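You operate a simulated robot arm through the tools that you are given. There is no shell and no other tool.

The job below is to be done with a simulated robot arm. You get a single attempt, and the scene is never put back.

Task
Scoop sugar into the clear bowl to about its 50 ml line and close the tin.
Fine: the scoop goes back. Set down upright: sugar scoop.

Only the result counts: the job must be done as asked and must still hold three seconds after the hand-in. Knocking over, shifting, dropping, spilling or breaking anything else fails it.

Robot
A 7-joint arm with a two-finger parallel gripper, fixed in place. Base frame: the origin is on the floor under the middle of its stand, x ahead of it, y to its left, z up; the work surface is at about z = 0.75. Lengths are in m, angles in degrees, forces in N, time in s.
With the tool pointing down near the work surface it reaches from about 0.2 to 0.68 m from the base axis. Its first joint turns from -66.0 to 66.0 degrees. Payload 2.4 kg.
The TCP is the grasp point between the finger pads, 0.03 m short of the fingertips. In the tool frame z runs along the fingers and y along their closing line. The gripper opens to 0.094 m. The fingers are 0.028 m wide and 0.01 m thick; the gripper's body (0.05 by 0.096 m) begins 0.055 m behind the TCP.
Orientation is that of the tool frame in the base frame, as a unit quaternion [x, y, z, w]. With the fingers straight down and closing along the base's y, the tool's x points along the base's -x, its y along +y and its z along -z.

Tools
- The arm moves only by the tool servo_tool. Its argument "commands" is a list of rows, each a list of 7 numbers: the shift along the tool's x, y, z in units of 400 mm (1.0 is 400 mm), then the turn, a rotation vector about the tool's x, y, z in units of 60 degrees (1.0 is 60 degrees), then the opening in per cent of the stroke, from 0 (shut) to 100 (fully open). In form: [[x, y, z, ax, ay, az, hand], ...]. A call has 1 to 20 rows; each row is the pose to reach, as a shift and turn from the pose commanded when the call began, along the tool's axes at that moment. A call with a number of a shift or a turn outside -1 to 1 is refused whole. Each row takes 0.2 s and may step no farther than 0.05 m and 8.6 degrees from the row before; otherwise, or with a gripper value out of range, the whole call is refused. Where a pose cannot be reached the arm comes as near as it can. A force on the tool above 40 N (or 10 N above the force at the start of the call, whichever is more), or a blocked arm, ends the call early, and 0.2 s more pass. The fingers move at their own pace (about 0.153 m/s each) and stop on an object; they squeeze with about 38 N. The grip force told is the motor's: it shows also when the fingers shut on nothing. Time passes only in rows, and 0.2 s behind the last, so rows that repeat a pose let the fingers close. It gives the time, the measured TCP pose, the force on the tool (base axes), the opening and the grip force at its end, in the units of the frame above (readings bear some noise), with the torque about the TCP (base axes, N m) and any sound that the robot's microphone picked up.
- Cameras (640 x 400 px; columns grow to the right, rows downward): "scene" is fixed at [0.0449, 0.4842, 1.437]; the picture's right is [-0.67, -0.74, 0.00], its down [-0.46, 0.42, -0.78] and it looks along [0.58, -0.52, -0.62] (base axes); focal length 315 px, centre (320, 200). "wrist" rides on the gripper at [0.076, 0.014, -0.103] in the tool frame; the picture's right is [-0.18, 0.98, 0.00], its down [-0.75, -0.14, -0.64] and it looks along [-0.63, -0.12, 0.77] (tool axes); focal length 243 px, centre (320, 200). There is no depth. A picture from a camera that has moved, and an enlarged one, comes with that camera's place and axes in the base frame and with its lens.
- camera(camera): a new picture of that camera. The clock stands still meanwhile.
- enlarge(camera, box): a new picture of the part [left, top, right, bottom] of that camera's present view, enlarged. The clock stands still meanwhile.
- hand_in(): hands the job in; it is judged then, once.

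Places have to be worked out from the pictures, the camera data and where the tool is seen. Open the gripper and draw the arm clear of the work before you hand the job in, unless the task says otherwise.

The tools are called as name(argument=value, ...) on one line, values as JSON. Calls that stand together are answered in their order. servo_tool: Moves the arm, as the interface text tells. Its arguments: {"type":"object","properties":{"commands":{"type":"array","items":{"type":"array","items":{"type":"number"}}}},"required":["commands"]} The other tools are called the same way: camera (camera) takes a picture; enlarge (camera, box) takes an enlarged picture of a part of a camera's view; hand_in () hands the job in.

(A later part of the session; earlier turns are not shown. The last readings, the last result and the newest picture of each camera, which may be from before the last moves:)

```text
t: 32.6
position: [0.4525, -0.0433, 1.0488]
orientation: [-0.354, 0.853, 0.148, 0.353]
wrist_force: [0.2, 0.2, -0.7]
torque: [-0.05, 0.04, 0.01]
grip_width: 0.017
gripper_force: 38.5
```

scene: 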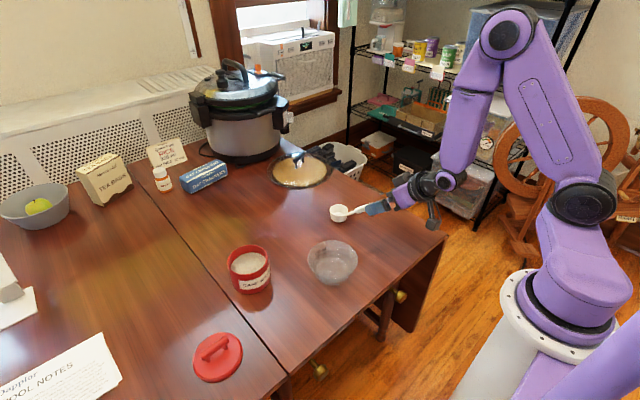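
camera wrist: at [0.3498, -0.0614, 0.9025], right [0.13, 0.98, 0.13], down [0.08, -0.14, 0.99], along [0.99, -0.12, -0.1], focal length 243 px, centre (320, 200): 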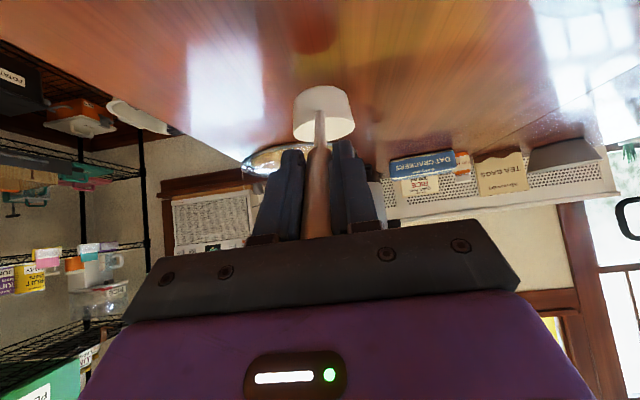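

Both moves went as planned (yaw 45°). I turn the remaining 45° while moving so the empty cup comes over the bowl at height.

servo_tool(commands=[[-0.0021, 0.0164, 0.0021, -0.0883, 0, -0.0883, 0], [-0.0043, 0.0329, 0.0043, -0.1767, 0, -0.1767, 0], [-0.0064, 0.0493, 0.0064, -0.265, 0, -0.265, 0], [-0.0085, 0.0657, 0.0085, -0.3533, 0, -0.3533, 0], [-0.0107, 0.0822, 0.0107, -0.4417, 0, -0.4417, 0], [-0.0128, 0.0986, 0.0128, -0.53, 0, -0.53, 0]])

camera(camera="scene")

camera(camera="wrist")

```text
t: 34.0
position: [0.4301, -0.0099, 1.0488]
orientation: [0.653, -0.653, -0.272, -0.27]
wrist_force: [0.0, -0.4, -0.6]
torque: [-0.05, -0.02, 0.01]
grip_width: 0.0171
gripper_force: 37.9
```

```text
taken
```

scene: 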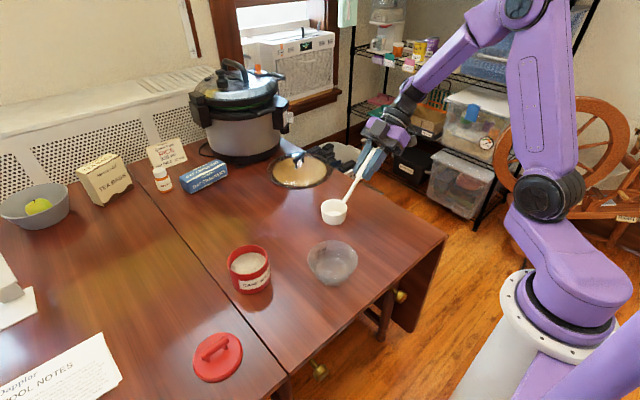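

```text
taken
camera wrist: at [0.4161, -0.1359, 1.0685], right [-0.98, 0.13, 0.13], down [0.14, 0.08, 0.99], along [0.12, 0.99, -0.1], focal length 243 px, centre (320, 200)
```

wrist: 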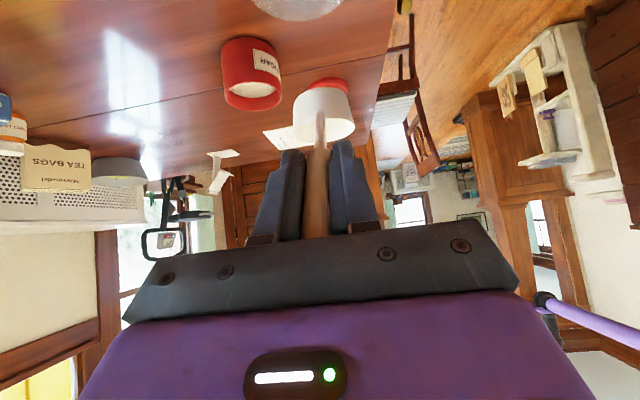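

The yaw works and the cup hangs over the bowl at height. Still empty, I rehearse pitching the scoop forward 56° about the cup (camera-side tilt).

servo_tool(commands=[[-0.0442, 0, 0.0027, 0, 0.1167, 0, 0], [-0.0877, 0, 0.0108, 0, 0.2333, 0, 0], [-0.1299, 0, 0.0241, 0, 0.35, 0, 0], [-0.1702, 0, 0.0424, 0, 0.4667, 0, 0], [-0.2079, 0, 0.0655, 0, 0.5833, 0, 0], [-0.2426, 0, 0.0931, 0, 0.7, 0, 0], [-0.2736, 0, 0.1247, 0, 0.8167, 0, 0], [-0.3005, 0, 0.1598, 0, 0.9333, 0, 0]])

servo_tool(commands=[[-0.0442, 0, 0.0027, 0, 0.1167, 0, 0], [-0.0877, 0, 0.0108, 0, 0.2333, 0, 0], [-0.1299, 0, 0.0241, 0, 0.35, 0, 0], [-0.1702, 0, 0.0424, 0, 0.4667, 0, 0], [-0.2079, 0, 0.0655, 0, 0.5833, 0, 0], [-0.2426, 0, 0.0931, 0, 0.7, 0, 0], [-0.2736, 0, 0.1247, 0, 0.8167, 0, 0], [-0.3005, 0, 0.1598, 0, 0.9333, 0, 0]])

camera(camera="scene")

camera(camera="wrist")

```text
t: 35.8
position: [0.4427, 0.0888, 1.06]
orientation: [0.703, -0.703, -0.058, -0.091]
wrist_force: [-0.3, 0.4, -0.6]
torque: [-0.09, -0.02, 0.03]
grip_width: 0.0171
gripper_force: 38.4
out of reach, approached as far as the arm can: row 5, 6, 7, 8
```

```text
t: 37.6
position: [0.4178, 0.2085, 1.0103]
orientation: [-0.689, 0.716, 0.108, 0.014]
wrist_force: [-0.3, -0.3, -0.4]
torque: [-0.04, 0.0, 0.04]
grip_width: 0.017
gripper_force: 37.8
out of reach, approached as far as the arm can: row 1, 2, 3, 4, 5, 6, 7, 8
```

```text
taken
```

scene: 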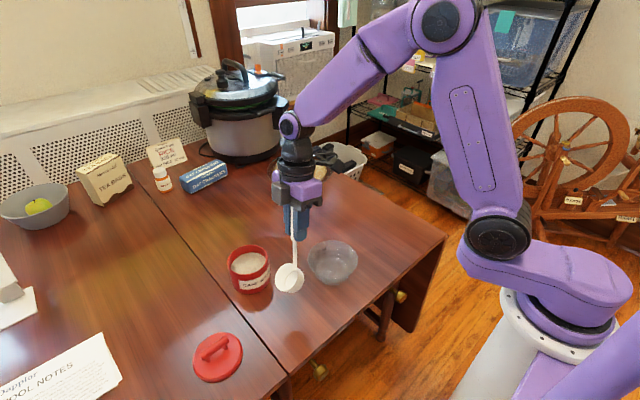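

```text
taken
camera wrist: at [0.4142, 0.1167, 1.0989], right [-0.96, 0.21, 0.16], down [0.26, 0.63, 0.74], along [0.05, 0.75, -0.66], focal length 243 px, centre (320, 200)
```

wrist: 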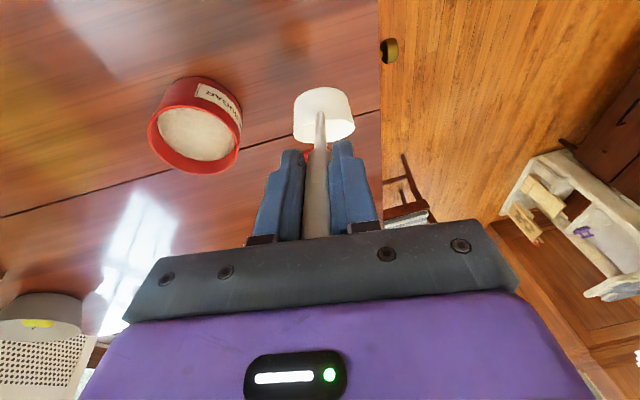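

The forward pitch about this axis stalls near vertical — a limit of the present arm configuration. I'll probe from here (scoop empty): bring the tool to exact vertical where it is, to see what is reachable.

servo_tool(commands=[[0, 0, 0, 0.043, 0.054, 0, 0], [0, 0, 0, 0.087, 0.108, 0, 0], [0, 0, 0, 0.13, 0.163, 0, 0], [0, 0, 0, 0.13, 0.163, 0, 0]])

```text
t: 38.6
position: [0.4183, 0.21, 1.0091]
orientation: [-0.689, 0.716, 0.107, 0.015]
wrist_force: [0.3, -0.2, 0.5]
torque: [-0.07, -0.01, 0.02]
grip_width: 0.017
gripper_force: 37.8
out of reach, approached as far as the arm can: row 1, 2, 3, 4
```

The arm is pinned against a joint limit here. I back out the way it came to the level pose (tool tilted toward +y), with the scoop still empty.

servo_tool(commands=[[0.062, -0.0033, -0.027, 0.01, -0.0735, 0, 0], [0.1235, -0.0066, -0.054, 0.0195, -0.147, 0, 0], [0.185, -0.01, -0.081, 0.029, -0.2205, 0, 0], [0.247, -0.0133, -0.1085, 0.039, -0.294, 0, 0], [0.309, -0.0166, -0.1356, 0.049, -0.3675, 0, 0], [0.37, -0.02, -0.163, 0.0585, -0.441, 0, 0], [0.432, -0.0232, -0.19, 0.068, -0.5145, 0, 0], [0.494, -0.0265, -0.217, 0.078, -0.588, 0, 0]])

camera(camera="scene")

```text
t: 40.4
position: [0.4303, 0.0, 1.0595]
orientation: [-0.623, 0.682, 0.282, 0.26]
wrist_force: [0.3, 0.1, -0.4]
torque: [-0.08, 0.01, 0.0]
grip_width: 0.0171
gripper_force: 38.1
```

```text
taken
```

scene: 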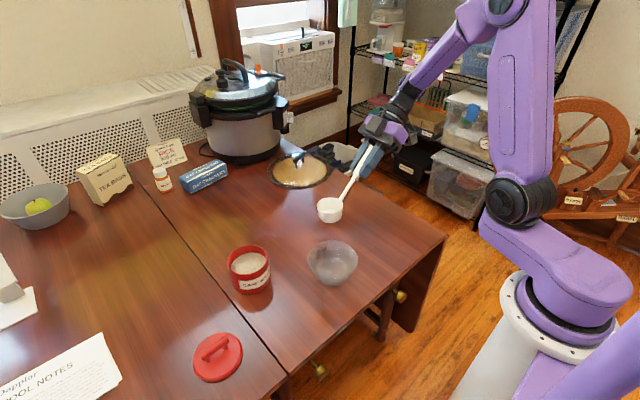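

Back at the level pose. I now rehearse the alternative: rolling about the handle axis while raising the tool toward horizontal (cup tipping sideways), first half.

servo_tool(commands=[[0.0174, 0, 0.0034, -0.0245, -0.0425, 0.1233, 0], [0.0348, 0, 0.0069, -0.049, -0.085, 0.2465, 0], [0.0521, 0, 0.0103, -0.0735, -0.1275, 0.3698, 0], [0.0695, 0, 0.0137, -0.098, -0.17, 0.493, 0], [0.0869, 0, 0.0171, -0.1225, -0.2125, 0.6163, 0], [0.1043, 0, 0.0206, -0.147, -0.255, 0.7395, 0], [0.1216, 0, 0.024, -0.1715, -0.2975, 0.8628, 0], [0.139, 0, 0.0274, -0.196, -0.34, 0.986, 0]])

camera(camera="scene")

```text
t: 42.2
position: [0.4244, -0.0316, 1.011]
orientation: [-0.171, 0.813, 0.539, 0.137]
wrist_force: [-0.1, 0.9, -1.0]
torque: [-0.07, 0.0, 0.02]
grip_width: 0.0173
gripper_force: 37.6
```

```text
taken
```

scene: 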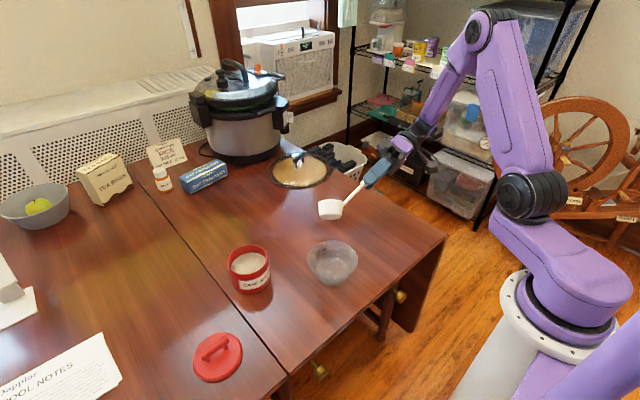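

Reached exactly (cup tilted about 56°). I rehearse the second half of the roll.

servo_tool(commands=[[0.0058, -0.0159, 0.0033, -0.0488, 0.0038, 0.1234, 0], [0.0115, -0.0319, 0.0065, -0.0975, 0.0075, 0.2468, 0], [0.0173, -0.0478, 0.0098, -0.1463, 0.0113, 0.3701, 0], [0.023, -0.0638, 0.013, -0.195, 0.015, 0.4935, 0], [0.0288, -0.0797, 0.0163, -0.2438, 0.0188, 0.6169, 0], [0.0345, -0.0956, 0.0195, -0.2925, 0.0225, 0.7403, 0], [0.0403, -0.1116, 0.0228, -0.3413, 0.0263, 0.8636, 0], [0.046, -0.1275, 0.026, -0.39, 0.03, 0.987, 0]])

camera(camera="scene")

camera(camera="wrist")

```text
t: 44.0
position: [0.4301, -0.0436, 0.9585]
orientation: [0.22, 0.672, 0.68, -0.194]
wrist_force: [-0.2, -0.1, -0.5]
torque: [-0.07, 0.04, -0.01]
grip_width: 0.0171
gripper_force: 37.9
```

```text
taken
```

scene: 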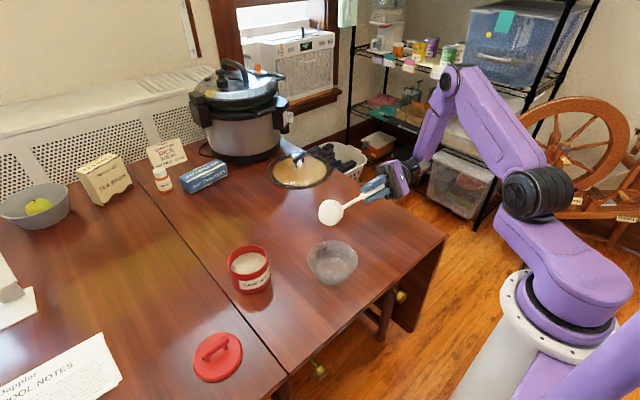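

```text
taken
camera wrist: at [0.3725, -0.1436, 1.0127], right [0.7, -0.02, 0.71], down [0.52, -0.66, -0.54], along [0.48, 0.75, -0.45], focal length 243 px, centre (320, 200)
```

wrist: 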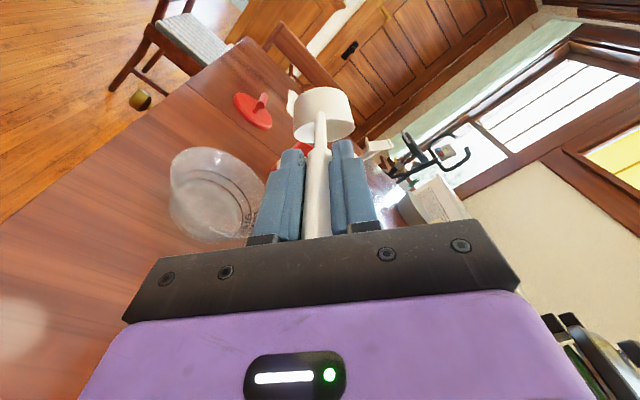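

The full roll works (cup tipped 113°), with the lip ending about over the bowl centre. I test that this pose is also reachable 8–9 cm lower, just above the bowl height, still empty.

servo_tool(commands=[[-0.0315, -0.0466, 0, 0, 0, 0, 0], [-0.063, -0.0933, 0, 0, 0, 0, 0], [-0.0945, -0.14, 0, 0, 0, 0, 0], [-0.119, -0.176, 0, 0, 0, 0, 0], [-0.119, -0.176, 0, 0, 0, 0, 0]])

camera(camera="scene")

camera(camera="wrist")

enlarge(camera="scene", box=[280, 170, 440, 290])

```text
t: 45.2
position: [0.4317, -0.0431, 0.8732]
orientation: [0.219, 0.673, 0.679, -0.194]
wrist_force: [-0.2, -0.1, -0.1]
torque: [-0.1, 0.0, -0.03]
grip_width: 0.0173
gripper_force: 38.1
```

```text
taken
```

scene: 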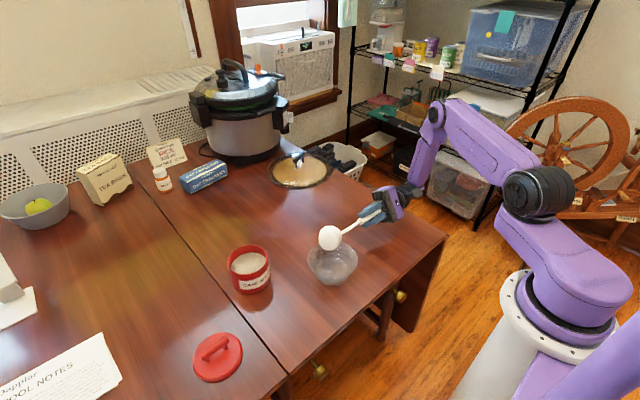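

```text
taken
camera wrist: at [0.3728, -0.144, 0.9272], right [0.7, -0.02, 0.71], down [0.52, -0.66, -0.54], along [0.48, 0.75, -0.45], focal length 243 px, centre (320, 200)
```

wrist: 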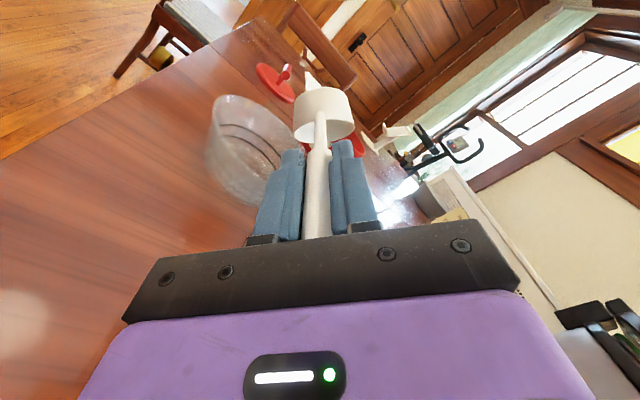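

```text
3.33 times, centred on (360, 230) of scene
camera zoom: at [0.0449, 0.4842, 1.437], right [-0.67, -0.74, 0.0], down [-0.46, 0.42, -0.78], along [0.58, -0.52, -0.62], focal length 1051 px, centre (187, 100)
```

zoom: 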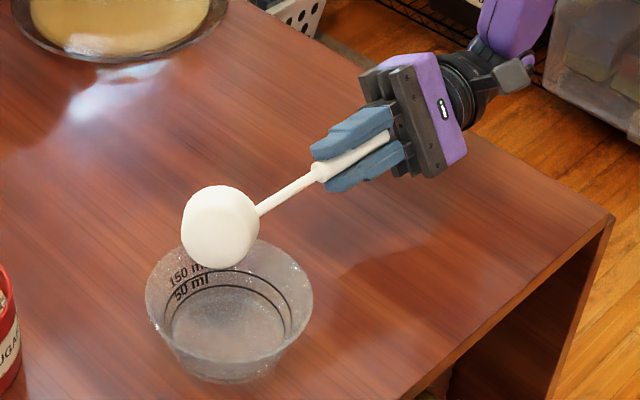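

The lowered pour pose is reachable and clears the bowl; the bowl centre is near (0.428, 0.097) with its rim at z≈0.79. The rehearsal is a success, so I retrace: raise, then roll back toward level.

servo_tool(commands=[[0.04, 0.0587, 0, 0, 0, 0, 0], [0.08, 0.117, 0, 0, 0, 0, 0], [0.119, 0.176, 0, 0, 0, 0, 0], [0.13, 0.189, 0.0034, 0.0488, -0.0038, -0.1234, 0], [0.141, 0.202, 0.0068, 0.0975, -0.0075, -0.2468, 0], [0.152, 0.215, 0.0101, 0.1463, -0.0113, -0.3701, 0], [0.163, 0.228, 0.0135, 0.195, -0.015, -0.4935, 0], [0.174, 0.241, 0.0169, 0.2438, -0.0188, -0.6169, 0], [0.185, 0.254, 0.0203, 0.2925, -0.0225, -0.7403, 0], [0.196, 0.267, 0.0236, 0.3413, -0.0263, -0.8636, 0], [0.207, 0.2795, 0.027, 0.39, -0.03, -0.987, 0]])

```text
t: 47.6
position: [0.4251, -0.032, 1.0119]
orientation: [-0.174, 0.813, 0.538, 0.136]
wrist_force: [0.1, 0.9, -1.4]
torque: [-0.07, 0.0, 0.01]
grip_width: 0.0169
gripper_force: 38.1
```

Now I turn the empty scoop from here back to the level, forward-pointing (yaw 0) orientation while moving toward the tin side.

servo_tool(commands=[[-0.0166, 0.0151, 0.0221, 0.1154, -0.038, -0.0094, 0], [-0.0331, 0.0303, 0.0443, 0.2308, -0.076, -0.0188, 0], [-0.0497, 0.0454, 0.0664, 0.3461, -0.114, -0.0281, 0], [-0.0663, 0.0605, 0.0885, 0.4615, -0.152, -0.0375, 0], [-0.0828, 0.0756, 0.1106, 0.5769, -0.19, -0.0469, 0], [-0.0994, 0.0908, 0.1328, 0.6923, -0.228, -0.0563, 0], [-0.1159, 0.1059, 0.1549, 0.8076, -0.266, -0.0656, 0], [-0.1325, 0.121, 0.177, 0.923, -0.304, -0.075, 0]])

```text
t: 49.4
position: [0.4546, 0.0578, 1.0466]
orientation: [-0.037, 0.932, 0.114, 0.342]
wrist_force: [-0.3, -0.8, 0.5]
torque: [-0.01, 0.04, -0.01]
grip_width: 0.0172
gripper_force: 38.0
```

Nearly there; I finish the small remaining turn and bring the level empty cup over the tin at height (cup base ≈0.93).

servo_tool(commands=[[0.0034, 0.0619, 0.0185, 0.0286, -0.0098, -0.0023, 0], [0.0067, 0.1238, 0.037, 0.0573, -0.0195, -0.0045, 0], [0.0101, 0.1856, 0.0555, 0.0859, -0.0293, -0.0068, 0], [0.0134, 0.2475, 0.074, 0.1145, -0.039, -0.009, 0], [0.0168, 0.3094, 0.0925, 0.1431, -0.0488, -0.0113, 0], [0.0201, 0.3713, 0.111, 0.1718, -0.0585, -0.0135, 0], [0.0235, 0.4331, 0.1295, 0.2004, -0.0683, -0.0158, 0], [0.0268, 0.495, 0.148, 0.229, -0.078, -0.018, 0], [0.0268, 0.495, 0.148, 0.229, -0.078, -0.018, 0]])

camera(camera="scene")

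camera(camera="wrist")

```text
t: 51.4
position: [0.454, 0.2654, 1.0333]
orientation: [0.002, 0.924, 0.0, 0.384]
wrist_force: [0.2, 0.0, -1.0]
torque: [-0.03, 0.02, 0.0]
grip_width: 0.0167
gripper_force: 37.7
```

```text
taken
```

scene: 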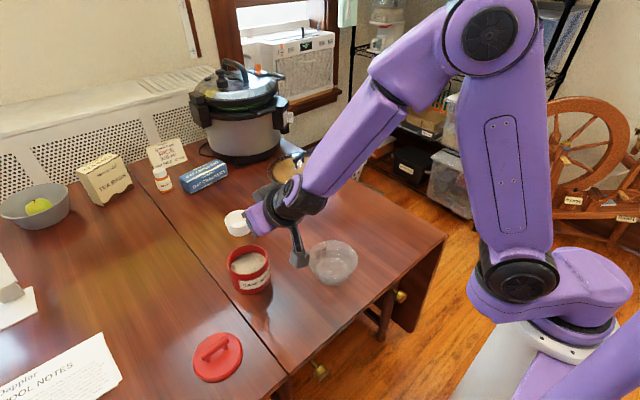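

```text
taken
camera wrist: at [0.3289, 0.2801, 1.0517], right [0.13, 0.98, 0.13], down [0.08, -0.14, 0.99], along [0.99, -0.12, -0.09], focal length 243 px, centre (320, 200)
```

wrist: 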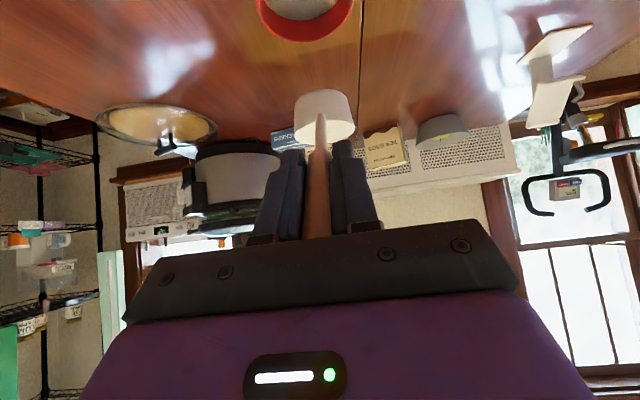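

The empty cup is level over the tin. I pitch it 50° forward above the tin, ready to dip.

servo_tool(commands=[[-0.0243, 0, 0.0193, 0, 0.1042, 0, 0], [-0.0485, -0.001, 0.0387, 0, 0.2083, 0, 0], [-0.0728, -0.001, 0.058, 0, 0.3125, 0, 0], [-0.097, -0.0015, 0.0774, 0, 0.4167, 0, 0], [-0.1213, -0.002, 0.0967, 0, 0.5208, 0, 0], [-0.1455, -0.0025, 0.116, 0, 0.625, 0, 0], [-0.1698, -0.0025, 0.1354, 0, 0.7292, 0, 0], [-0.194, -0.0025, 0.1547, 0, 0.8333, 0, 0], [-0.194, -0.0025, 0.1547, 0, 0.8333, 0, 0]])

camera(camera="scene")

camera(camera="wrist")

```text
t: 53.4
position: [0.5339, 0.2389, 1.0351]
orientation: [-0.003, 0.989, -0.039, 0.143]
wrist_force: [0.1, 0.0, -1.1]
torque: [0.04, 0.0, 0.0]
grip_width: 0.0173
gripper_force: 38.6
out of reach, approached as far as the arm can: row 5, 6, 7, 8, 9
```

```text
taken
```

scene: 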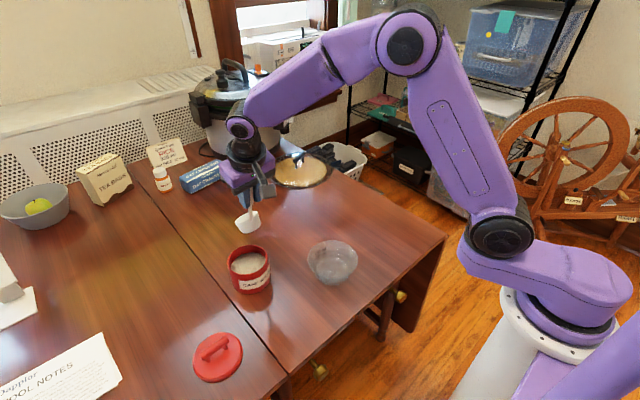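

```text
taken
camera wrist: at [0.4329, 0.26, 1.1106], right [0.18, 0.98, -0.03], down [0.54, -0.08, 0.84], along [0.82, -0.17, -0.55], focal length 243 px, centre (320, 200)
```

wrist: 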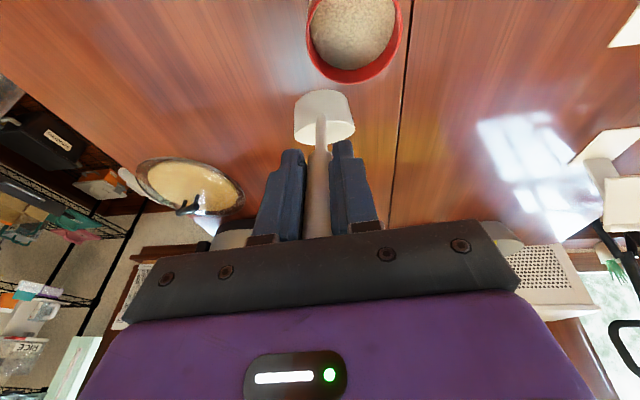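

The wrist got into a flipped branch (the tool passed its alignment with the forearm earlier). I'll go back to the level pose over the tin, then yaw the scoop ~25° so it points radially outward; pitching in that plane should cross back to the normal branch.

servo_tool(commands=[[0.032, 0.0109, -0.0095, -0.0113, -0.0792, 0.0057, 0], [0.064, 0.0218, -0.0189, -0.0225, -0.1583, 0.0113, 0], [0.096, 0.0328, -0.0284, -0.0338, -0.2375, 0.017, 0], [0.128, 0.0437, -0.0379, -0.045, -0.3167, 0.0227, 0], [0.16, 0.0546, -0.0473, -0.0563, -0.3958, 0.0283, 0], [0.192, 0.0655, -0.0568, -0.0675, -0.475, 0.034, 0]])

servo_tool(commands=[[-0.0049, -0.0281, 0.0049, -0.0748, 0, -0.0748, 0], [-0.0097, -0.0563, 0.0097, -0.1495, 0, -0.1495, 0], [-0.0146, -0.0844, 0.0146, -0.2243, 0, -0.2243, 0], [-0.0194, -0.1125, 0.0194, -0.299, 0, -0.299, 0], [-0.0194, -0.1125, 0.0194, -0.299, 0, -0.299, 0]])

```text
t: 54.8
position: [0.4537, 0.2653, 1.0326]
orientation: [-0.001, 0.924, -0.001, 0.383]
wrist_force: [0.3, -0.5, -0.3]
torque: [0.01, 0.09, -0.03]
grip_width: 0.0171
gripper_force: 38.0
```

```text
t: 56.0
position: [0.4638, 0.22, 1.033]
orientation: [-0.203, 0.902, 0.083, 0.372]
wrist_force: [0.1, 0.1, -0.7]
torque: [-0.05, 0.11, -0.01]
grip_width: 0.0173
gripper_force: 37.7
```

The scoop now points radially. I pitch forward about the cup in this plane, 28° first, and watch for any "out of reach".

servo_tool(commands=[[-0.0221, 0, 0.0007, 0, 0.0583, 0, 0], [-0.0442, 0, 0.0027, 0, 0.1167, 0, 0], [-0.0661, 0, 0.0061, 0, 0.175, 0, 0], [-0.0877, 0, 0.0108, 0, 0.2333, 0, 0], [-0.109, 0, 0.0168, 0, 0.2917, 0, 0], [-0.1299, 0, 0.0241, 0, 0.35, 0, 0], [-0.1503, 0, 0.0327, 0, 0.4083, 0, 0], [-0.1702, 0, 0.0424, 0, 0.4667, 0, 0]])

```text
t: 57.8
position: [0.5195, 0.2462, 1.0684]
orientation: [-0.216, 0.965, 0.032, 0.144]
wrist_force: [-0.8, -0.1, -0.1]
torque: [-0.01, 0.03, 0.01]
grip_width: 0.0174
gripper_force: 37.7
out of reach, approached as far as the arm can: row 3, 4
```

It passed through the alignment (rows 3–4 only) and then reached the commanded pose. I continue the pitch to 50° to confirm the branch is good.

servo_tool(commands=[[-0.0463, 0, 0.003, 0, 0.1222, 0, 0], [-0.0918, 0, 0.0118, 0, 0.2444, 0, 0], [-0.1358, 0, 0.0264, 0, 0.3667, 0, 0], [-0.1358, 0, 0.0264, 0, 0.3667, 0, 0]])

camera(camera="scene")

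camera(camera="wrist")

```text
t: 58.8
position: [0.5674, 0.2688, 1.075]
orientation: [-0.219, 0.975, -0.011, -0.043]
wrist_force: [0.0, -0.5, -1.2]
torque: [0.02, -0.01, 0.01]
grip_width: 0.0173
gripper_force: 38.4
```

```text
taken
```

scene: 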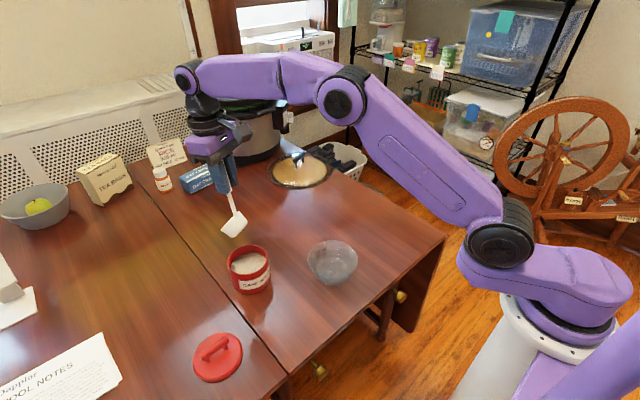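

```text
taken
camera wrist: at [0.5029, 0.2539, 1.1833], right [-0.25, 0.97, -0.02], down [0.79, 0.22, 0.57], along [0.56, 0.13, -0.82], focal length 243 px, centre (320, 200)
```

wrist: 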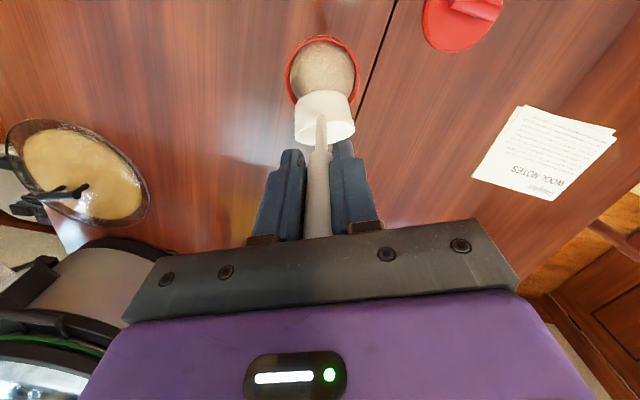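

The normal branch is restored: the cup is pitched 50° above the tin. I zoom in to check the cup's alignment with the tin opening.

enlarge(camera="wrist", box=[260, 20, 400, 160])

enlarge(camera="scene", box=[190, 170, 310, 300])

```text
2.86 times, centred on (330, 90) of wrist
camera zoom: at [0.5029, 0.2539, 1.1833], right [-0.25, 0.97, -0.02], down [0.79, 0.22, 0.57], along [0.56, 0.13, -0.82], focal length 693 px, centre (291, 514)
```

zoom: 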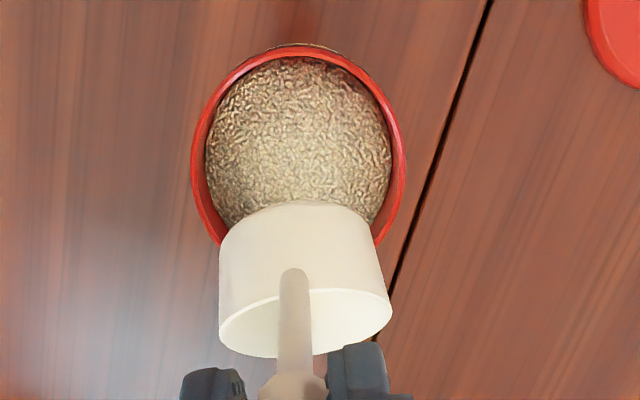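

```text
3.08 times, centred on (250, 235) of scene
camera zoom: at [0.0449, 0.4842, 1.437], right [-0.67, -0.74, 0.0], down [-0.46, 0.42, -0.78], along [0.58, -0.52, -0.62], focal length 970 px, centre (535, 92)
```

zoom: 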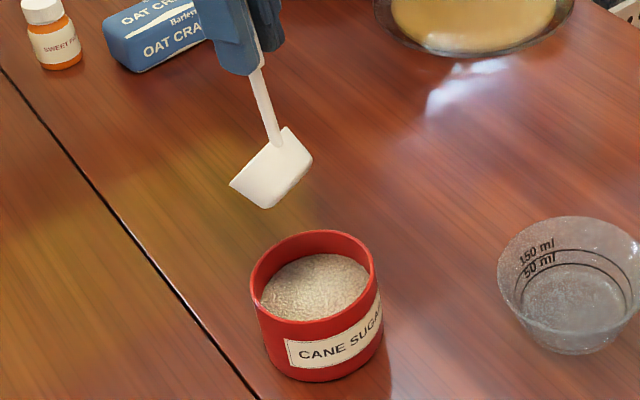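

The cup and tin line up (tin centre ≈(0.5575, 0.2645), sugar surface ≈0.80). I move to the near side of the opening and plunge the pitched cup so its lip goes about 24 mm below the sugar surface.

servo_tool(commands=[[0.0175, -0.002, 0.09, 0, 0, 0, 0], [0.0349, -0.004, 0.1802, 0, 0, 0, 0], [0.032, -0.004, 0.21, 0, 0, 0, 0], [0.029, -0.004, 0.245, 0, 0, 0, 0], [0.0265, -0.004, 0.275, 0, 0, 0, 0], [0.024, -0.004, 0.302, 0, 0, 0, 0], [0.022, -0.004, 0.328, 0, 0, 0, 0], [0.02, -0.004, 0.354, 0, 0, 0, 0], [0.0175, -0.004, 0.3795, 0, 0, 0, 0]])

enlarge(camera="wrist", box=[240, 20, 400, 160])

enlarge(camera="scene", box=[190, 170, 310, 300])

```text
t: 60.8
position: [0.5495, 0.2601, 0.924]
orientation: [-0.219, 0.975, -0.01, -0.042]
wrist_force: [-0.4, 1.2, -0.2]
torque: [-0.02, -0.01, -0.03]
grip_width: 0.0175
gripper_force: 38.0
```

```text
2.86 times, centred on (320, 90) of wrist
camera zoom: at [0.4849, 0.2436, 1.0332], right [-0.25, 0.97, -0.02], down [0.79, 0.22, 0.57], along [0.56, 0.13, -0.82], focal length 693 px, centre (320, 514)
```

zoom: 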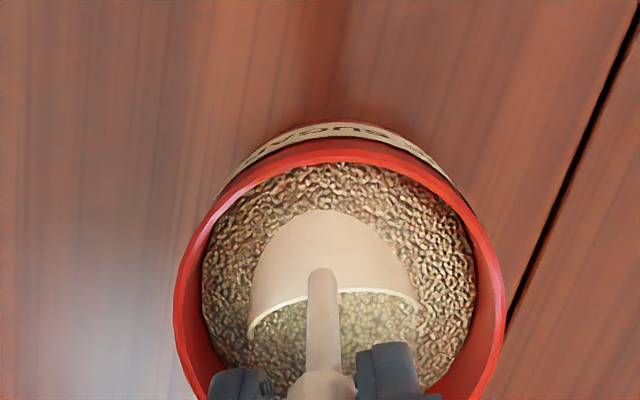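

```text
3.08 times, centred on (250, 235) of scene
camera zoom: at [0.0449, 0.4842, 1.437], right [-0.67, -0.74, 0.0], down [-0.46, 0.42, -0.78], along [0.58, -0.52, -0.62], focal length 970 px, centre (535, 92)
```

zoom: 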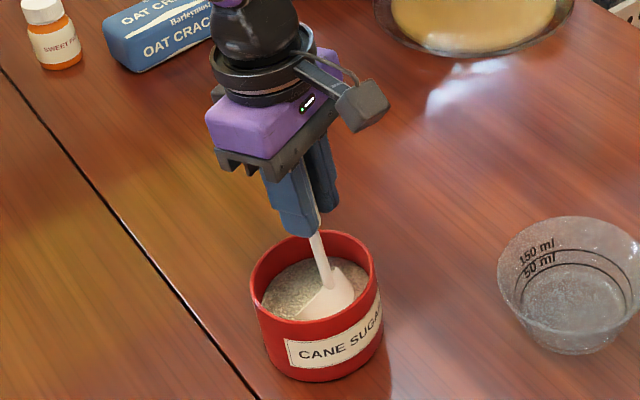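

The lip is buried with sugar entering the cup and no notable force. I sweep forward while rotating the cup back from 50° to 20° within the sugar.

servo_tool(commands=[[0.0144, 0, 0.0048, 0, -0.0625, 0, 0], [0.0289, 0, 0.0113, 0, -0.125, 0, 0], [0.0432, 0, 0.0196, 0, -0.1875, 0, 0], [0.0572, 0, 0.0291, 0, -0.25, 0, 0], [0.0736, 0, 0.0368, 0, -0.3125, 0, 0], [0.0893, 0, 0.0457, 0, -0.375, 0, 0], [0.1047, 0, 0.0564, 0, -0.4375, 0, 0], [0.1193, 0, 0.0682, 0, -0.5, 0, 0]])

enlarge(camera="wrist", box=[240, 20, 400, 160])

enlarge(camera="scene", box=[190, 170, 310, 300])

```text
t: 62.6
position: [0.5039, 0.2391, 0.9001]
orientation: [-0.215, 0.952, 0.046, 0.211]
wrist_force: [-2.5, -0.5, -0.9]
torque: [-0.16, 0.4, 0.05]
grip_width: 0.0174
gripper_force: 38.4
```

```text
2.86 times, centred on (320, 90) of wrist
camera zoom: at [0.3984, 0.2031, 0.9625], right [-0.27, 0.96, 0.08], down [0.43, 0.05, 0.9], along [0.86, 0.28, -0.43], focal length 693 px, centre (320, 514)
```

zoom: 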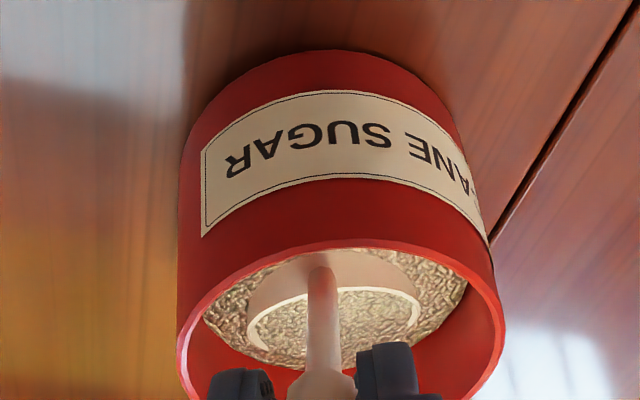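

```text
3.08 times, centred on (250, 235) of scene
camera zoom: at [0.0449, 0.4842, 1.437], right [-0.67, -0.74, 0.0], down [-0.46, 0.42, -0.78], along [0.58, -0.52, -0.62], focal length 970 px, centre (535, 92)
```

zoom: 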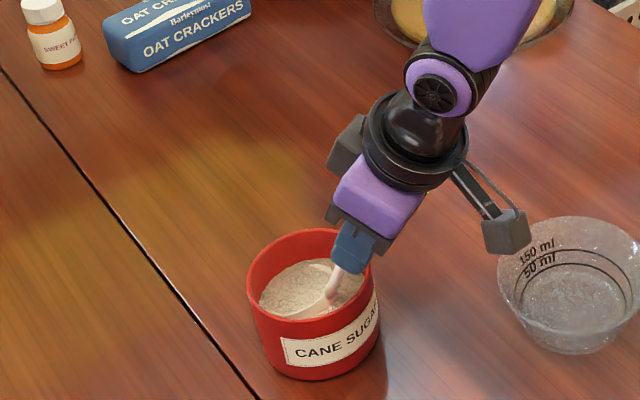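

There is a slight sideways load (2.5 N) – the lip is just touching the far wall – so I back off about 5 mm while lifting the cup, still tilted 20°, straight out of the sugar.

servo_tool(commands=[[0.0047, 0, -0.0077, 0, 0, 0, 0], [0.0029, 0, -0.0234, 0, 0, 0, 0], [-0.0077, 0, -0.0461, 0, 0, 0, 0], [-0.0204, 0, -0.0733, 0, 0, 0, 0], [-0.033, 0, -0.1005, 0, 0, 0, 0], [-0.0457, 0, -0.1276, 0, 0, 0, 0], [-0.0584, 0, -0.1548, 0, 0, 0, 0], [-0.0732, 0, -0.1866, 0, 0, 0, 0], [-0.0943, 0, -0.2318, 0, 0, 0, 0], [-0.0943, 0, -0.2318, 0, 0, 0, 0]])

enlarge(camera="wrist", box=[240, 20, 400, 160])

enlarge(camera="scene", box=[190, 170, 310, 300])

```text
t: 64.8
position: [0.5007, 0.2357, 1.0003]
orientation: [-0.215, 0.952, 0.048, 0.211]
wrist_force: [0.5, -0.1, -0.9]
torque: [-0.02, 0.04, 0.01]
grip_width: 0.0175
gripper_force: 38.4
```

```text
2.86 times, centred on (320, 90) of wrist
camera zoom: at [0.3946, 0.2006, 1.0625], right [-0.27, 0.96, 0.08], down [0.43, 0.05, 0.9], along [0.86, 0.28, -0.43], focal length 693 px, centre (320, 514)
```

zoom: 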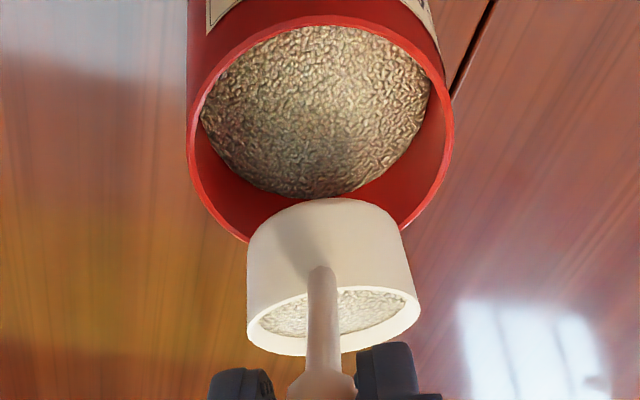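

```text
3.08 times, centred on (250, 235) of scene
camera zoom: at [0.0449, 0.4842, 1.437], right [-0.67, -0.74, 0.0], down [-0.46, 0.42, -0.78], along [0.58, -0.52, -0.62], focal length 970 px, centre (535, 92)
```

zoom: 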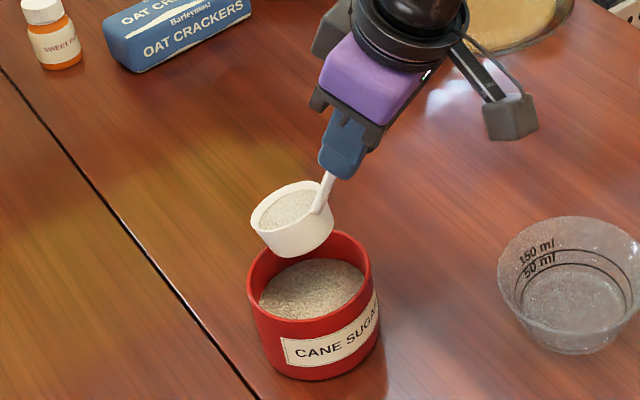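

The cup came out with sugar near its brim. I take a closer look at the fill and at the tin's place.

enlarge(camera="scene", box=[230, 215, 300, 265])

enlarge(camera="scene", box=[210, 220, 370, 310])

```text
8.00 times, centred on (265, 240) of scene
camera zoom: at [0.0449, 0.4842, 1.437], right [-0.67, -0.74, 0.0], down [-0.46, 0.42, -0.78], along [0.58, -0.52, -0.62], focal length 2522 px, centre (760, -120)
```

zoom: 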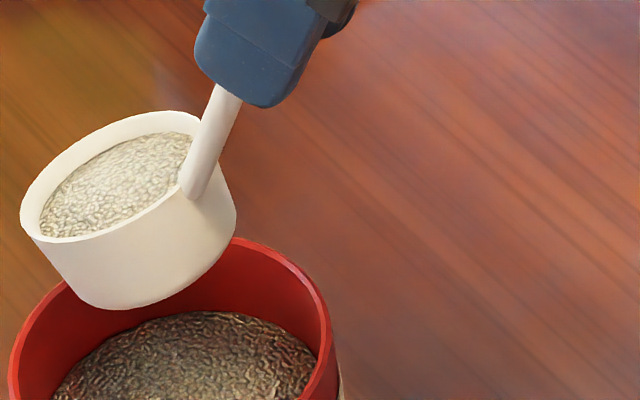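

```text
4.00 times, centred on (290, 265) of scene
camera zoom: at [0.0449, 0.4842, 1.437], right [-0.67, -0.74, 0.0], down [-0.46, 0.42, -0.78], along [0.58, -0.52, -0.62], focal length 1261 px, centre (440, -60)
```

zoom: 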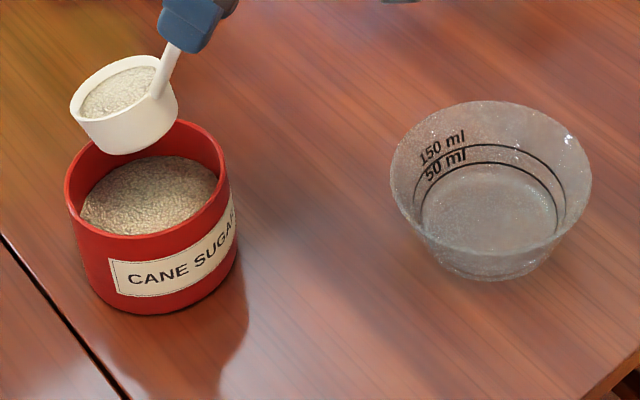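

The cup is nearly full (surface about 3 mm below the rim); the tin shifted at most ~3 mm. I now level the cup in small steps, pivoting about the cup in this same plane, over the tin.

servo_tool(commands=[[0.0158, 0, 0.0003, 0, -0.0417, 0, 0], [0.0316, 0, 0.0014, 0, -0.0833, 0, 0], [0.0473, 0, 0.0031, 0, -0.125, 0, 0], [0.0629, 0, 0.0055, 0, -0.1667, 0, 0], [0.0785, 0, 0.0086, 0, -0.2083, 0, 0], [0.0938, 0, 0.0124, 0, -0.25, 0, 0], [0.109, 0, 0.0168, 0, -0.2917, 0, 0], [0.124, 0, 0.0219, 0, -0.3333, 0, 0], [0.124, 0, 0.0219, 0, -0.3333, 0, 0]])

enlarge(camera="scene", box=[200, 190, 320, 290])

camera(camera="wrist")

```text
t: 66.8
position: [0.4628, 0.2179, 0.9715]
orientation: [-0.202, 0.901, 0.083, 0.374]
wrist_force: [-0.2, -0.2, -1.4]
torque: [-0.07, 0.06, 0.02]
grip_width: 0.0173
gripper_force: 37.7
```

```text
4.00 times, centred on (260, 240) of scene
camera zoom: at [0.0449, 0.4842, 1.437], right [-0.67, -0.74, 0.0], down [-0.46, 0.42, -0.78], along [0.58, -0.52, -0.62], focal length 1261 px, centre (560, 40)
```

zoom: 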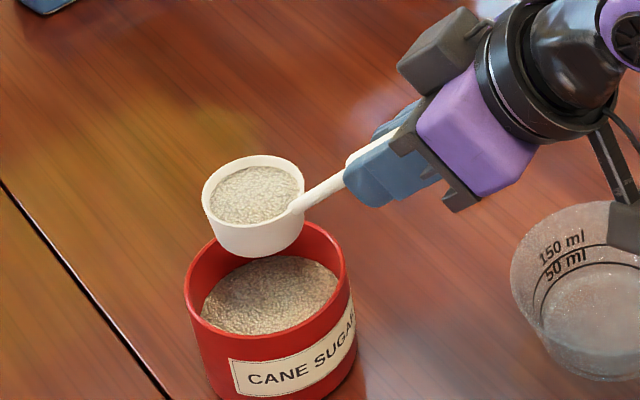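

```text
taken
camera wrist: at [0.3441, 0.1769, 0.991], right [-0.3, 0.94, 0.13], down [0.13, -0.09, 0.99], along [0.94, 0.32, -0.1], focal length 243 px, centre (320, 200)
```

wrist: 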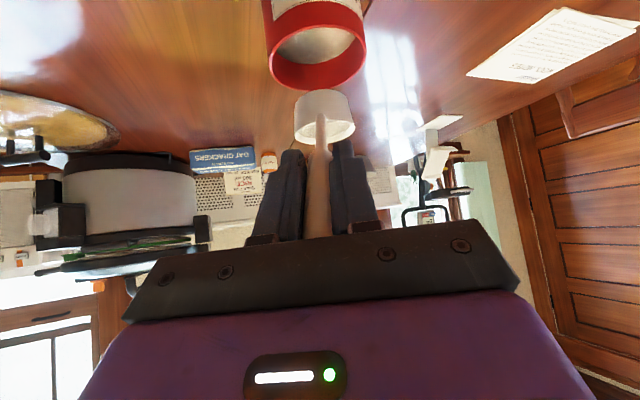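

Level and steady, with no reach problems. I carry the cup to above the bowl, keeping it level while turning the yaw from 25° to 90°, in slow steps.

servo_tool(commands=[[0.0171, -0.0307, -0.0169, -0.0544, 0, -0.0544, 0], [0.0343, -0.0614, -0.0338, -0.1087, 0, -0.1087, 0], [0.0514, -0.092, -0.0507, -0.1631, 0, -0.1631, 0], [0.0686, -0.1227, -0.0676, -0.2174, 0, -0.2174, 0], [0.0857, -0.1534, -0.0845, -0.2718, 0, -0.2718, 0], [0.1029, -0.1841, -0.1014, -0.3261, 0, -0.3261, 0], [0.12, -0.2148, -0.1183, -0.3805, 0, -0.3805, 0], [0.1371, -0.2454, -0.1351, -0.4349, 0, -0.4349, 0], [0.1543, -0.2761, -0.152, -0.4892, 0, -0.4892, 0], [0.1714, -0.3068, -0.1689, -0.5436, 0, -0.5436, 0], [0.1886, -0.3375, -0.1858, -0.5979, 0, -0.5979, 0], [0.2057, -0.3681, -0.2027, -0.6523, 0, -0.6523, 0], [0.2229, -0.3988, -0.2196, -0.7066, 0, -0.7066, 0], [0.24, -0.4295, -0.2365, -0.761, 0, -0.761, 0]])

camera(camera="scene")

enlarge(camera="scene", box=[270, 180, 410, 300])

```text
t: 69.8
position: [0.4159, 0.006, 0.971]
orientation: [-0.653, 0.654, 0.27, 0.271]
wrist_force: [0.4, -0.2, -1.6]
torque: [-0.1, 0.02, -0.04]
grip_width: 0.0175
gripper_force: 38.3
```

```text
taken
```

scene: 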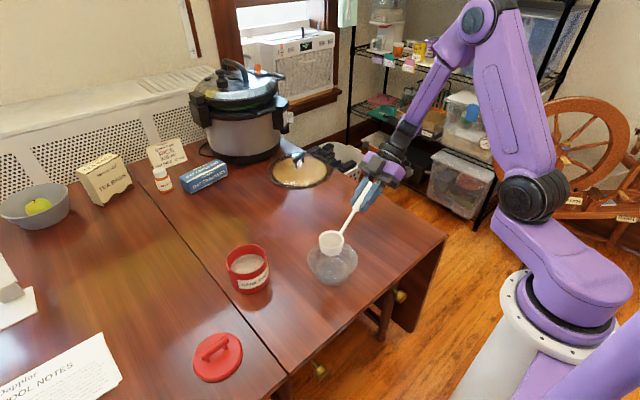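

```text
3.33 times, centred on (340, 240) of scene
camera zoom: at [0.0449, 0.4842, 1.437], right [-0.67, -0.74, 0.0], down [-0.46, 0.42, -0.78], along [0.58, -0.52, -0.62], focal length 1051 px, centre (253, 67)
```

zoom: 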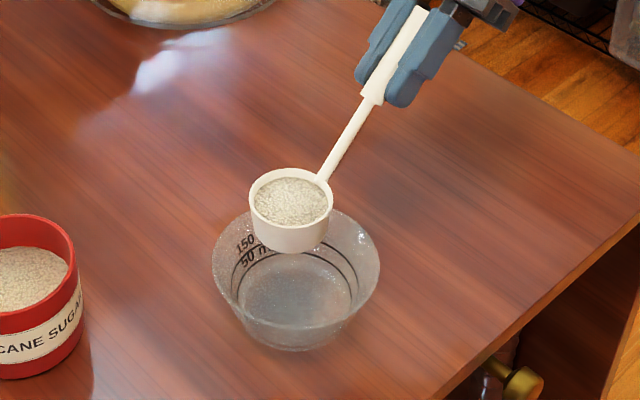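

The filled cup is level above the bowl, centred well enough. I begin the pour: the rehearsed first half of the roll, slowly (4° per row), keeping the lip over the bowl centre.

servo_tool(commands=[[0.0082, 0.0006, 0.0023, -0.0123, -0.0213, 0.0616, 0], [0.0165, 0.0013, 0.0045, -0.0245, -0.0425, 0.1233, 0], [0.0247, 0.0019, 0.0068, -0.0368, -0.0638, 0.1849, 0], [0.0329, 0.0025, 0.0091, -0.049, -0.085, 0.2465, 0], [0.0412, 0.0031, 0.0113, -0.0613, -0.1063, 0.3081, 0], [0.0494, 0.0038, 0.0136, -0.0735, -0.1275, 0.3698, 0], [0.0576, 0.0044, 0.0158, -0.0858, -0.1488, 0.4314, 0], [0.0659, 0.005, 0.0181, -0.098, -0.17, 0.493, 0], [0.0741, 0.0056, 0.0204, -0.1103, -0.1913, 0.5546, 0], [0.0823, 0.0063, 0.0226, -0.1225, -0.2125, 0.6163, 0], [0.0905, 0.0069, 0.0249, -0.1348, -0.2338, 0.6779, 0], [0.0988, 0.0075, 0.0272, -0.147, -0.255, 0.7395, 0]])

enlarge(camera="scene", box=[270, 180, 410, 300])

camera(camera="wrist")

```text
t: 72.4
position: [0.4114, -0.0146, 0.9362]
orientation: [-0.335, 0.788, 0.483, 0.181]
wrist_force: [0.1, -0.1, -1.2]
torque: [-0.13, -0.01, -0.02]
grip_width: 0.0172
gripper_force: 38.0
```

```text
3.33 times, centred on (340, 240) of scene
camera zoom: at [0.0449, 0.4842, 1.437], right [-0.67, -0.74, 0.0], down [-0.46, 0.42, -0.78], along [0.58, -0.52, -0.62], focal length 1051 px, centre (253, 67)
```

zoom: 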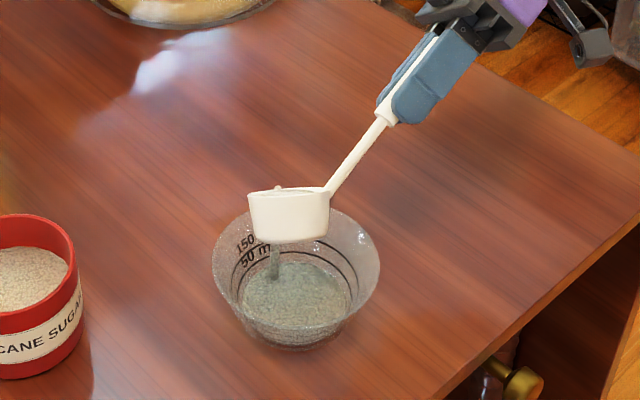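

```text
taken
camera wrist: at [0.3533, -0.128, 0.9467], right [-0.56, 0.37, 0.74], down [0.66, -0.34, 0.67], along [0.5, 0.86, -0.05], focal length 243 px, centre (320, 200)
```

wrist: 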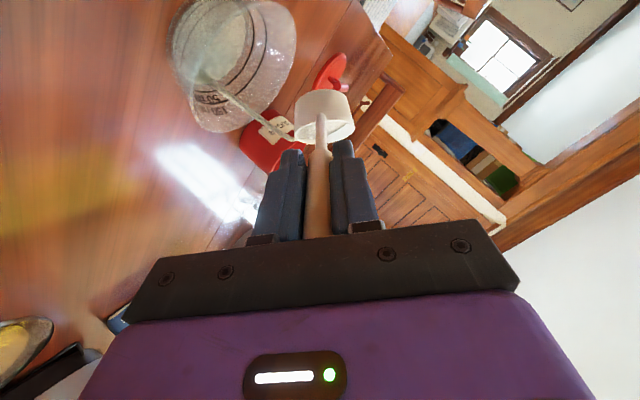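

Sugar is flowing in a stream into the bowl. I zoom in to see where it lands and the level so far.

enlarge(camera="scene", box=[305, 215, 365, 290])

enlarge(camera="wrist", box=[150, 0, 360, 150])

```text
5.33 times, centred on (335, 252) of scene
camera zoom: at [0.0449, 0.4842, 1.437], right [-0.67, -0.74, 0.0], down [-0.46, 0.42, -0.78], along [0.58, -0.52, -0.62], focal length 1681 px, centre (240, -80)
```

zoom: 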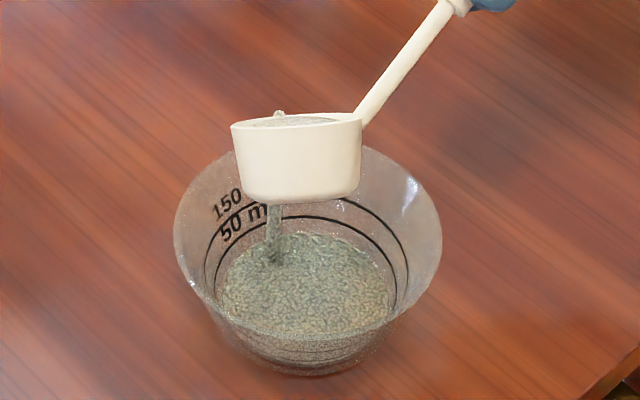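

```text
2.67 times, centred on (255, 75) of wrist
camera zoom: at [0.3533, -0.128, 0.9467], right [-0.56, 0.37, 0.74], down [0.66, -0.34, 0.67], along [0.5, 0.86, -0.05], focal length 647 px, centre (493, 533)
```

zoom: 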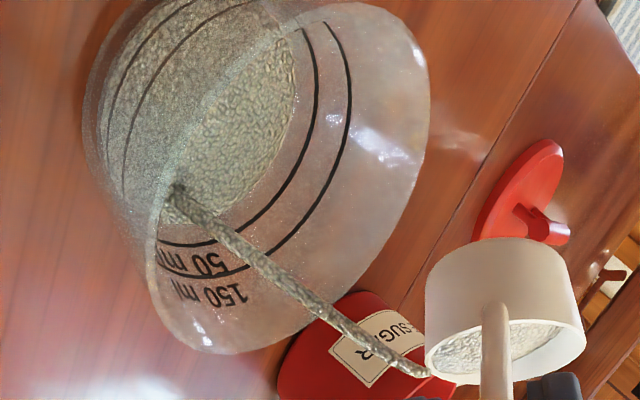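

The stream lands inside the bowl but toward its far side, so I shift the cup about 15 mm toward −x while holding this tilt, then look at the level again.

servo_tool(commands=[[0.0073, 0.01, 0.0042, 0, 0, 0, 0], [0.0147, 0.02, 0.0083, 0, 0, 0, 0], [0.022, 0.03, 0.0125, 0, 0, 0, 0]])

enlarge(camera="scene", box=[305, 215, 365, 290])

enlarge(camera="wrist", box=[150, 0, 360, 150])

```text
t: 73.2
position: [0.3973, -0.01, 0.9347]
orientation: [-0.336, 0.789, 0.482, 0.181]
wrist_force: [-0.6, 0.4, -2.3]
torque: [-0.12, -0.02, -0.03]
grip_width: 0.0174
gripper_force: 37.9
```

```text
5.33 times, centred on (335, 252) of scene
camera zoom: at [0.0449, 0.4842, 1.437], right [-0.67, -0.74, 0.0], down [-0.46, 0.42, -0.78], along [0.58, -0.52, -0.62], focal length 1681 px, centre (240, -80)
```

zoom: 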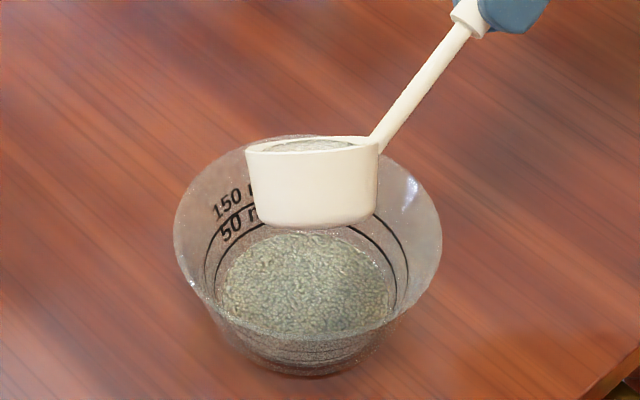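

```text
2.67 times, centred on (255, 75) of wrist
camera zoom: at [0.3383, -0.1229, 0.9466], right [-0.56, 0.37, 0.74], down [0.66, -0.34, 0.67], along [0.5, 0.86, -0.05], focal length 647 px, centre (493, 533)
```

zoom: 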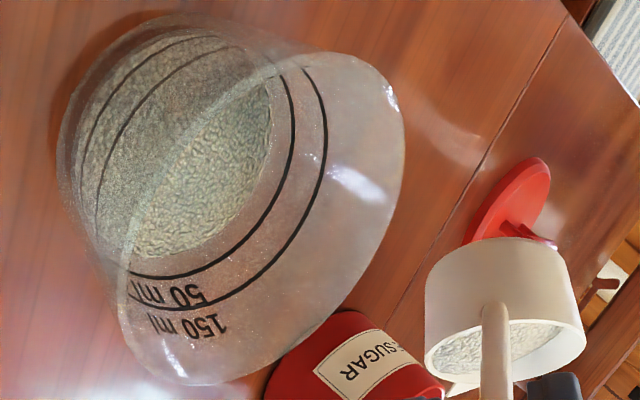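

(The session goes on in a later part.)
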